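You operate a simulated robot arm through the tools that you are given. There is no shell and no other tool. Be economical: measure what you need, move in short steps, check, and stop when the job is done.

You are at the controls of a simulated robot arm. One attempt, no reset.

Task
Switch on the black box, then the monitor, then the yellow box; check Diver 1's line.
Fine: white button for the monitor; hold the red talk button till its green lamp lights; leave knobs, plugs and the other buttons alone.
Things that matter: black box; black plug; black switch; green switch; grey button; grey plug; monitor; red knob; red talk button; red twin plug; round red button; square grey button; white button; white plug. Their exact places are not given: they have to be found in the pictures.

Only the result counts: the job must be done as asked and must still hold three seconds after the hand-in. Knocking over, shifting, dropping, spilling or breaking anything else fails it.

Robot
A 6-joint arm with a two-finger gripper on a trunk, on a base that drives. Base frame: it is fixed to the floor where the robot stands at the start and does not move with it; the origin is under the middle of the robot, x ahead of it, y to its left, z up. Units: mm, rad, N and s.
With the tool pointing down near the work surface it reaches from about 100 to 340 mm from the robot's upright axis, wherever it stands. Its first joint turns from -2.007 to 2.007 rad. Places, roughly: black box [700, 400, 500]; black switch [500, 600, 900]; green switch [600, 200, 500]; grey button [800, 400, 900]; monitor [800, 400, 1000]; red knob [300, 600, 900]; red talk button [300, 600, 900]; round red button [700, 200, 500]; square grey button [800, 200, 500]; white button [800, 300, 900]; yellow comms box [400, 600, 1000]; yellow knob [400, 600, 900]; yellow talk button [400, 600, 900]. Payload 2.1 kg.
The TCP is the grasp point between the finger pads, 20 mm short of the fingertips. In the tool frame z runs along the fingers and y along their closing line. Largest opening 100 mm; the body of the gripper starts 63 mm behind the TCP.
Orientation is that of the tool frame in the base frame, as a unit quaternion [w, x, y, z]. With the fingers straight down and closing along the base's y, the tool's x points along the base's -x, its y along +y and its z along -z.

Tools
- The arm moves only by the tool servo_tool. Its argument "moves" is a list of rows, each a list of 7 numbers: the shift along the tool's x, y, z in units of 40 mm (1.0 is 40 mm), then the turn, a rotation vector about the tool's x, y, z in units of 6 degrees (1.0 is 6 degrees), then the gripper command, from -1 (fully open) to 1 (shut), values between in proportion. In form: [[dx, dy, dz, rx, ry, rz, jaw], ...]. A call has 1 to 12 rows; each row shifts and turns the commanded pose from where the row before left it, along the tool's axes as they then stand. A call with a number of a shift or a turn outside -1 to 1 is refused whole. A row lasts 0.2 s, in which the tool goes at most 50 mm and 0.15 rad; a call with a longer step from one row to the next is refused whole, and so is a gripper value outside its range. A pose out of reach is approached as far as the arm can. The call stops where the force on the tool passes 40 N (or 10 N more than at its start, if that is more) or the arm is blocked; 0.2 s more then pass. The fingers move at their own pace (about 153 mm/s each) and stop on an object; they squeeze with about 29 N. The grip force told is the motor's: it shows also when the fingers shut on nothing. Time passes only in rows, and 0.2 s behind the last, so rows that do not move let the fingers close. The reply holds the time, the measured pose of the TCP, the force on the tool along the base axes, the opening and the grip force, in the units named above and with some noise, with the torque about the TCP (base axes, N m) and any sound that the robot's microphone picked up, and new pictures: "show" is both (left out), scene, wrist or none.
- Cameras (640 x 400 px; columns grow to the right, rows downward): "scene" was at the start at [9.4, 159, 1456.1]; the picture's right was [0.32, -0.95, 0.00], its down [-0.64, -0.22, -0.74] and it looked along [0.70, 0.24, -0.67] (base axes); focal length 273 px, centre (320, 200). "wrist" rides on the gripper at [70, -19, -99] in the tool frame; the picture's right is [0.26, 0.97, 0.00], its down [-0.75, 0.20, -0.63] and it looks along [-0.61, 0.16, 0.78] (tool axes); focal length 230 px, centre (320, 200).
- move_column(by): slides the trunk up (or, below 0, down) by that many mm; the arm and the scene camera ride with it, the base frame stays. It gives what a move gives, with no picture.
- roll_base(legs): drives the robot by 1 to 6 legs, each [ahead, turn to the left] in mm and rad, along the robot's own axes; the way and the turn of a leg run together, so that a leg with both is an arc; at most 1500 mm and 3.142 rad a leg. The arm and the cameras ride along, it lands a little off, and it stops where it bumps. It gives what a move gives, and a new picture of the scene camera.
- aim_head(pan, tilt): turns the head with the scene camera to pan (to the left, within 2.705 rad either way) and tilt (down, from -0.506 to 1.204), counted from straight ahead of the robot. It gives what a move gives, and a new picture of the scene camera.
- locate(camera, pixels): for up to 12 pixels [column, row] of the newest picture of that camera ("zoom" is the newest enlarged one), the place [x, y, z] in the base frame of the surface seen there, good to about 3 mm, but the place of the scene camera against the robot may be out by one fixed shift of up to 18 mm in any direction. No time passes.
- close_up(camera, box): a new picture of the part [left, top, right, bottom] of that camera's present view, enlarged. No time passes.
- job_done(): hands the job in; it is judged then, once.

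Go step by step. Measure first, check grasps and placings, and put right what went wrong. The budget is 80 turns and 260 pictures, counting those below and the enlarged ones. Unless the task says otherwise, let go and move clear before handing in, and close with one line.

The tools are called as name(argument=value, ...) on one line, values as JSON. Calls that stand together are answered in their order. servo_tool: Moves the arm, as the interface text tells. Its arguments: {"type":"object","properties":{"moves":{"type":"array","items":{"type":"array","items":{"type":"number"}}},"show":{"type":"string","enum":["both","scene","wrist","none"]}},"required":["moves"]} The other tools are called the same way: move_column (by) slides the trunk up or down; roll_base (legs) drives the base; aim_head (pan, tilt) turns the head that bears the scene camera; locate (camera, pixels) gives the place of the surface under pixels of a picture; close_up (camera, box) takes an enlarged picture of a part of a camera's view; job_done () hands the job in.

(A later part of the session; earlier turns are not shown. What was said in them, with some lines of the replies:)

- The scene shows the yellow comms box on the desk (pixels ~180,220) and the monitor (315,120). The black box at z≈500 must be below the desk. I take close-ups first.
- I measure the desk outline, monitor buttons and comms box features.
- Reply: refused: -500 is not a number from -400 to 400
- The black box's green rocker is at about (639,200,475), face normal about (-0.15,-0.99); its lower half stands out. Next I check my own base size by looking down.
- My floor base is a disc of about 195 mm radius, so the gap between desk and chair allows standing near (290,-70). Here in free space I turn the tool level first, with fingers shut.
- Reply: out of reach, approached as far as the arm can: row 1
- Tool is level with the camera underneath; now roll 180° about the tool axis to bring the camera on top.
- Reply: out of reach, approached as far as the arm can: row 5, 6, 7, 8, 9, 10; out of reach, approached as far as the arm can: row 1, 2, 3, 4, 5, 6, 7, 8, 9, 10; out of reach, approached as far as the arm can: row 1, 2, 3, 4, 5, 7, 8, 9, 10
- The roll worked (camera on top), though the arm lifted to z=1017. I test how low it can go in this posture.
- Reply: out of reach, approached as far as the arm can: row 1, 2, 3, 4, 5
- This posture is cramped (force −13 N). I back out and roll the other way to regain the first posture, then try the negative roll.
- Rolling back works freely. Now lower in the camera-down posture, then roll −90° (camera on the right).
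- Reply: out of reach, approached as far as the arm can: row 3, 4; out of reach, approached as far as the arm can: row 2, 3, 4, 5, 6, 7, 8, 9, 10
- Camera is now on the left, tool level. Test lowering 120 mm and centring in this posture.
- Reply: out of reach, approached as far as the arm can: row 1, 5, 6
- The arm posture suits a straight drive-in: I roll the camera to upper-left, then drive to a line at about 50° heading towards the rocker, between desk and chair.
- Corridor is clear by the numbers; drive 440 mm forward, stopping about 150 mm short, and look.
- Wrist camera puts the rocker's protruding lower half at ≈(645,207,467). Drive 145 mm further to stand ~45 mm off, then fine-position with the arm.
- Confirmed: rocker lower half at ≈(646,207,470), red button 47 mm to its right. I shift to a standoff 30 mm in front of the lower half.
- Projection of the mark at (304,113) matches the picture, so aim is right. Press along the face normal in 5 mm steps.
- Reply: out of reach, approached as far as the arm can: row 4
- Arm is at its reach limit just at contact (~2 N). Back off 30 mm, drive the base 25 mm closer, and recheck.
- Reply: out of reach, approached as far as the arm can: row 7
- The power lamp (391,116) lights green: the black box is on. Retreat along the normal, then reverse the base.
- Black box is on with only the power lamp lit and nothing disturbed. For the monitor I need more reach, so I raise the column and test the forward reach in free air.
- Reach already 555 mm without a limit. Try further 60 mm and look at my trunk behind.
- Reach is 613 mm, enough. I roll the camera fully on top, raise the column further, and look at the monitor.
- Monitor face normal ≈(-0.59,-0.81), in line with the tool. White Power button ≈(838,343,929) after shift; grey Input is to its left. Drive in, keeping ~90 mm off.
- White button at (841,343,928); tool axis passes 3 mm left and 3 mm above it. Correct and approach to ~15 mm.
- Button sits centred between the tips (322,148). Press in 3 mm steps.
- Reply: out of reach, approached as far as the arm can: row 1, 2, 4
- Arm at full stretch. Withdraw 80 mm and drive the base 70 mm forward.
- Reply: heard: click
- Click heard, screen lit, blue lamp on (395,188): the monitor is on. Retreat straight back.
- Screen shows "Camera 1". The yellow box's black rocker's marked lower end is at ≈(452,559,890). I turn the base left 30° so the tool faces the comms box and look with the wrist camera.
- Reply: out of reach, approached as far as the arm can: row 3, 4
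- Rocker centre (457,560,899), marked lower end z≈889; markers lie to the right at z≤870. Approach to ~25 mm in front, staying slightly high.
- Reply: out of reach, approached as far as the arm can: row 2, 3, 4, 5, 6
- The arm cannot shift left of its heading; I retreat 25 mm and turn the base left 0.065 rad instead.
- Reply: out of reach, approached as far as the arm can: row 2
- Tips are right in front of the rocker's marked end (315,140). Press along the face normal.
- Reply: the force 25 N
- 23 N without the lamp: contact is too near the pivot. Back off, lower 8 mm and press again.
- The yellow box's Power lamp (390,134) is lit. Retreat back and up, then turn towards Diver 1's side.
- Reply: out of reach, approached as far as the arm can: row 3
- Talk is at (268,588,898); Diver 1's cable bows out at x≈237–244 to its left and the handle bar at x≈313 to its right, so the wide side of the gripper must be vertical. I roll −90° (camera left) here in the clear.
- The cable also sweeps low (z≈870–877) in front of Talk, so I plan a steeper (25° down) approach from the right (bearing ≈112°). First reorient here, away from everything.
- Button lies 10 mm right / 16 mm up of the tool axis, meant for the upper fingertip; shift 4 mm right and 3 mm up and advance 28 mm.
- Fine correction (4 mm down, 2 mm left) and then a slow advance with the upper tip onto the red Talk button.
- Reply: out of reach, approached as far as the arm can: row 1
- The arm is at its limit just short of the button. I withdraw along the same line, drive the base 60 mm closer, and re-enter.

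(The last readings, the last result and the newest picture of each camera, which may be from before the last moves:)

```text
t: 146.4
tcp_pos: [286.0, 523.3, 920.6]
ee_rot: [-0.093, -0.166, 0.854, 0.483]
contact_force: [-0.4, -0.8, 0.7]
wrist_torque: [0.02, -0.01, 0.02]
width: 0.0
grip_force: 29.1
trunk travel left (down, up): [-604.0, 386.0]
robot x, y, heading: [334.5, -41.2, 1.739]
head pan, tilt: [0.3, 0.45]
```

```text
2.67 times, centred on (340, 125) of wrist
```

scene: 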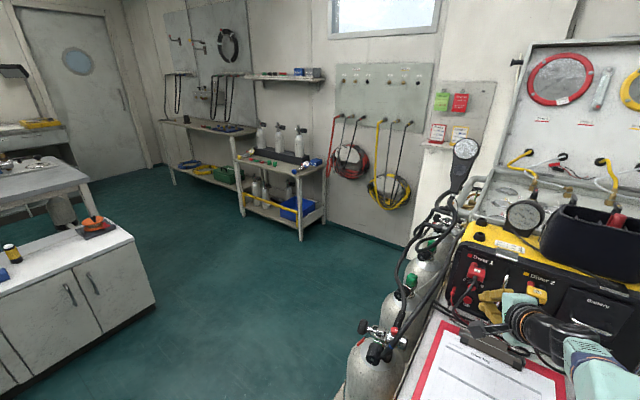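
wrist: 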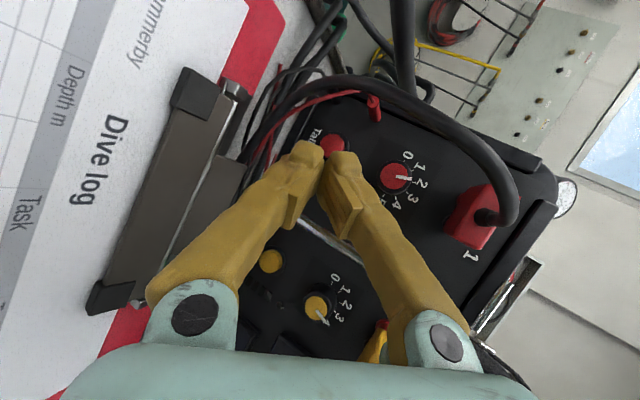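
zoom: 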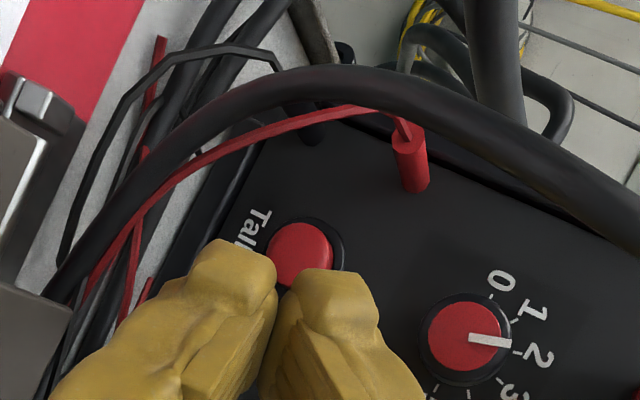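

On the entry line; advance 36 mm, then continue in small steps.

servo_tool(moves=[[0, 0, 0.3, 0, 0, 0, 1], [0, 0, 0.3, 0, 0, 0, 1], [0, 0, 0.2, 0, 0, 0, 1], [0, 0, 0.1, 0, 0, 0, 1]], show="none")

servo_tool(moves=[[0, 0, 0.06, 0, 0, 0, 1], [0, 0, 0.06, 0, 0, 0, 1], [0, 0, 0.06, 0, 0, 0, 1]], show="wrist")

```text
t: 147.4
tcp_pos: [273.1, 550.1, 901.2]
ee_rot: [-0.094, -0.166, 0.854, 0.484]
contact_force: [-0.4, 0.8, 0.1]
wrist_torque: [-0.01, 0.02, 0.03]
width: 0.1
grip_force: 29.0
trunk travel left (down, up): [-604.0, 386.0]
robot x, y, heading: [336.0, -39.8, 1.745]
head pan, tilt: [0.3, 0.45]
```

```text
t: 148.2
tcp_pos: [271.1, 557.3, 898.1]
ee_rot: [-0.093, -0.166, 0.855, 0.483]
contact_force: [-0.4, -0.1, -0.2]
wrist_torque: [0.03, 0.03, 0.03]
width: 0.1
grip_force: 28.8
trunk travel left (down, up): [-604.0, 386.0]
robot x, y, heading: [336.2, -41.6, 1.741]
head pan, tilt: [0.3, 0.45]
```

wrist: 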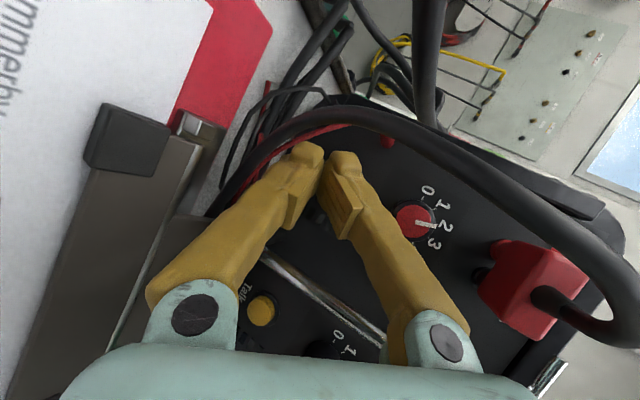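

servo_tool(moves=[[0, 0, 0.05, 0, 0, 0, 1], [0, 0, 0.05, 0, 0, 0, 1], [0, 0, 0.05, 0, 0, 0, 1]], show="wrist")

close_up(camera="scene", box=[430, 230, 570, 340])

```text
t: 149.0
tcp_pos: [268.6, 562.1, 895.0]
ee_rot: [-0.094, -0.166, 0.854, 0.483]
contact_force: [0.0, -0.2, 0.5]
wrist_torque: [-0.01, 0.0, 0.0]
width: 0.1
grip_force: 28.7
trunk travel left (down, up): [-604.0, 386.0]
robot x, y, heading: [333.6, -44.0, 1.743]
head pan, tilt: [0.3, 0.45]
```

wrist: 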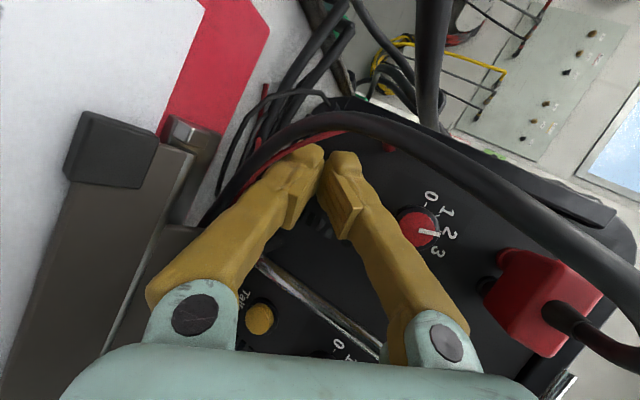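

```text
3.64 times, centred on (500, 285) of scene
```

zoom: 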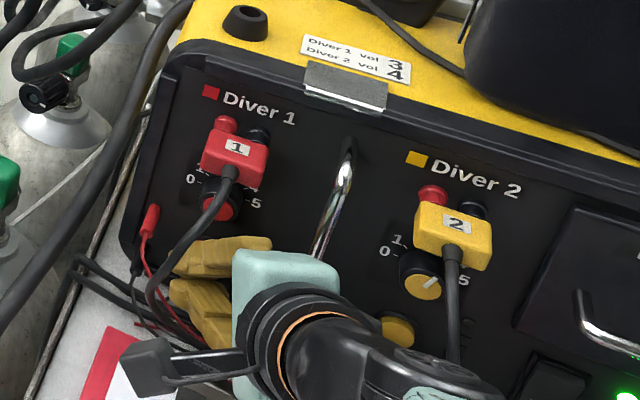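

servo_tool(moves=[[0, 0, 0.05, 0, 0, 0, 1], [0, 0, 0.05, 0, 0, 0, 1]], show="wrist")

```text
t: 149.6
tcp_pos: [268.9, 564.8, 895.0]
ee_rot: [-0.093, -0.166, 0.854, 0.484]
contact_force: [0.9, -0.4, -0.1]
wrist_torque: [0.0, -0.02, 0.02]
width: 0.0
grip_force: 29.6
trunk travel left (down, up): [-604.0, 386.0]
robot x, y, heading: [336.4, -42.3, 1.735]
head pan, tilt: [0.3, 0.45]
```

wrist: 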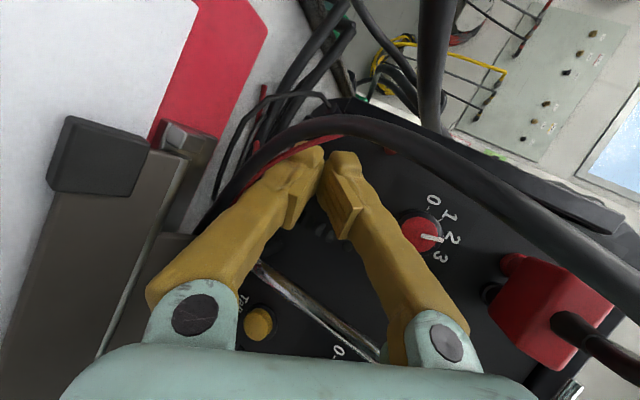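

servo_tool(moves=[[-0.025, 0.022, 0.037, 0, 0, 0, 1], [-0.025, 0.022, 0.037, 0, 0, 0, 1], [0, 0, 0, 0, 0, 0, 1]], show="wrist")

```text
t: 150.4
tcp_pos: [269.3, 569.1, 891.5]
ee_rot: [-0.093, -0.165, 0.855, 0.483]
contact_force: [-0.8, -1.2, -0.7]
wrist_torque: [-0.02, 0.0, -0.02]
width: 0.1
grip_force: 28.9
trunk travel left (down, up): [-604.0, 386.0]
robot x, y, heading: [333.5, -42.3, 1.739]
head pan, tilt: [0.3, 0.45]
heard: click
```

wrist: 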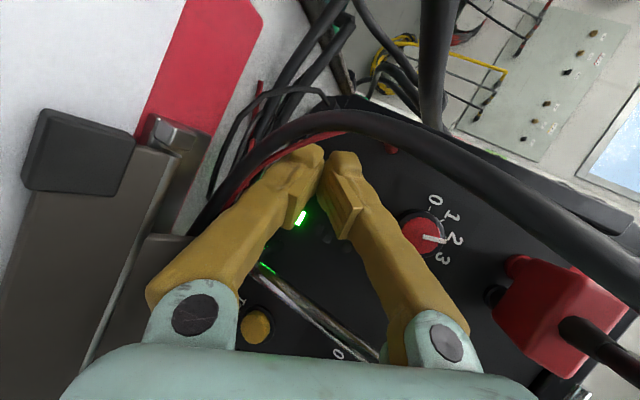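

Click, and a green light appears at (300,218) — the level bar. Hold still and watch for the lamp itself.

servo_tool(moves=[[0, 0, 0, 0, 0, 0, 1], [0, 0, 0, 0, 0, 0, 1], [0, 0, 0, 0, 0, 0, 1], [0, 0, 0, 0, 0, 0, 1]], show="wrist")

close_up(camera="wrist", box=[240, 180, 400, 290])

```text
t: 151.4
tcp_pos: [269.4, 568.2, 893.0]
ee_rot: [-0.093, -0.166, 0.854, 0.484]
contact_force: [-0.1, -1.8, -0.9]
wrist_torque: [-0.01, -0.01, 0.03]
width: 0.2
grip_force: 29.2
trunk travel left (down, up): [-604.0, 386.0]
robot x, y, heading: [337.6, -41.2, 1.745]
head pan, tilt: [0.3, 0.45]
```

wrist: 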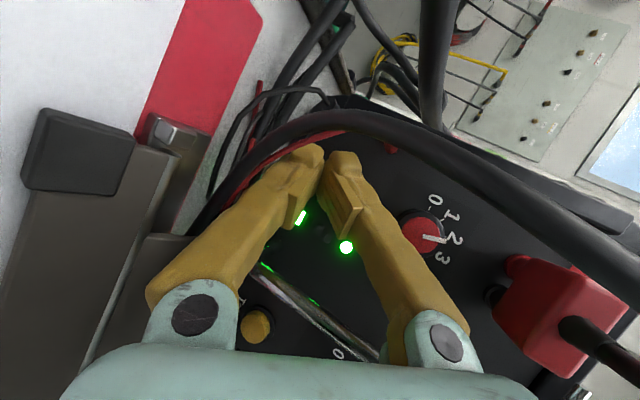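

```text
3.64 times, centred on (320, 235) of wrist
5 turns are left
```

zoom: 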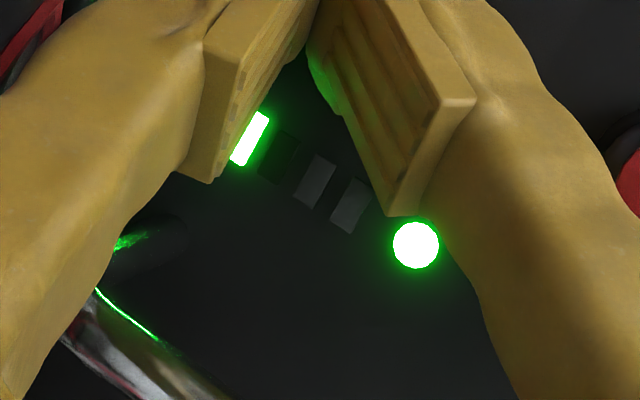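

The round green lamp (347,247) is lit. With 5 turns left I release the button and withdraw along the entry line.

servo_tool(moves=[[0.05, -0.044, -0.074, 0, 0, 0, 1], [0, 0, -0.3, 0, 0, 0, 1], [0, 0, -0.4, 0, 0, 0, 1], [0, 0.03, -0.5, 0, 0, 0, 1], [0, 0, -0.5, 0, 0, 0, 1], [0, 0, -0.6, 0, 0, 0, 1], [0, 0.1, -0.7, 0, 0, 0, 1], [0, 0.1, -0.7, 0, 0, 0, 1]], show="both")

roll_base(legs=[[-80, 0]])

close_up(camera="scene", box=[420, 200, 640, 360])

```text
t: 153.2
tcp_pos: [314.9, 448.5, 978.4]
ee_rot: [-0.093, -0.166, 0.854, 0.484]
contact_force: [-0.6, -0.2, -0.7]
wrist_torque: [0.0, -0.01, 0.0]
width: 0.0
grip_force: 29.1
trunk travel left (down, up): [-604.0, 386.0]
robot x, y, heading: [332.6, -36.9, 1.735]
head pan, tilt: [0.3, 0.45]
```

scene: 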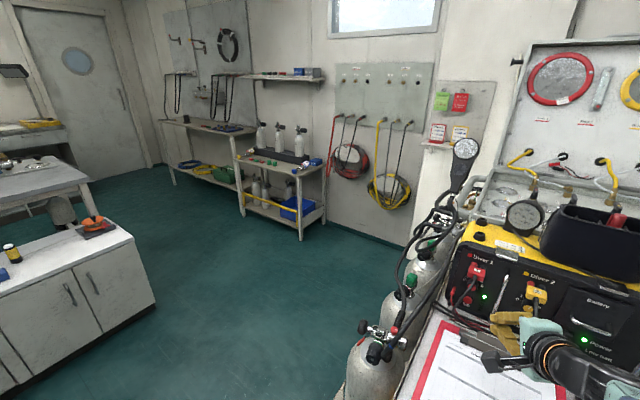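
wrist: 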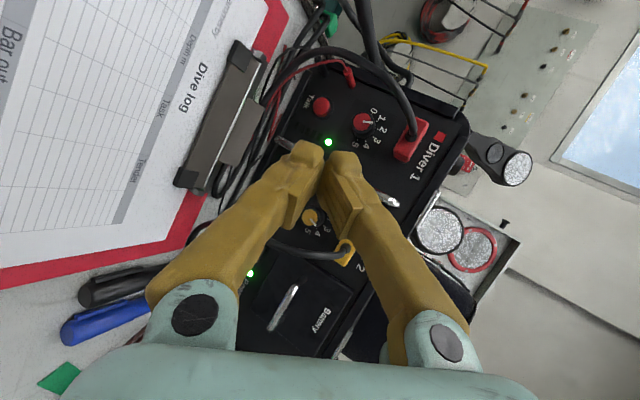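

```text
t: 154.3
tcp_pos: [329.2, 368.0, 977.4]
ee_rot: [-0.094, -0.164, 0.855, 0.484]
contact_force: [-0.4, -1.3, -0.8]
wrist_torque: [-0.03, 0.03, -0.02]
width: 0.0
grip_force: 28.9
trunk travel left (down, up): [-604.0, 386.0]
robot x, y, heading: [346.1, -122.7, 1.741]
head pan, tilt: [0.3, 0.45]
```

scene: 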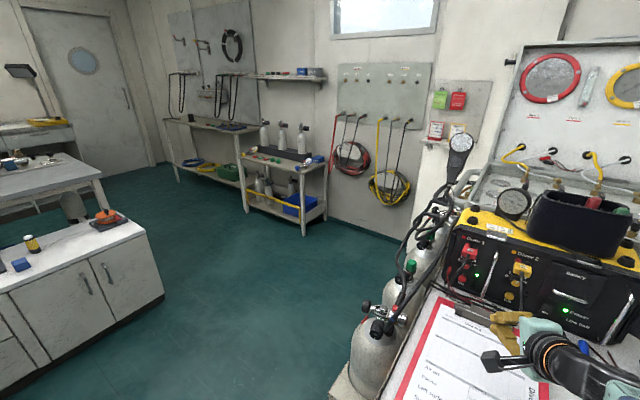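

```text
2.50 times, centred on (530, 280) of scene
4 turns are left
```

zoom: 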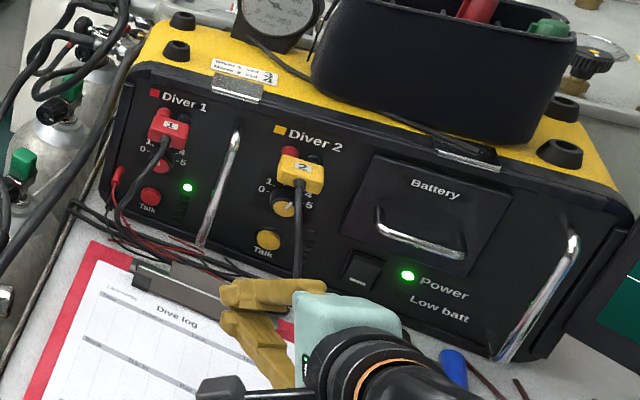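

The Diver 1 lamp stays lit (zoom 188,187), the Power lamp is on (zoom 407,275), the plugs and knobs look untouched, and the arm is clear. Handing in.

job_done()

```text
The job is handed in.
```

I switched on the black box, then the monitor with its white button, then the yellow box. I held Diver 1's red talk button until its green lamp lit, and the lamp was still on when I moved clear and handed in.
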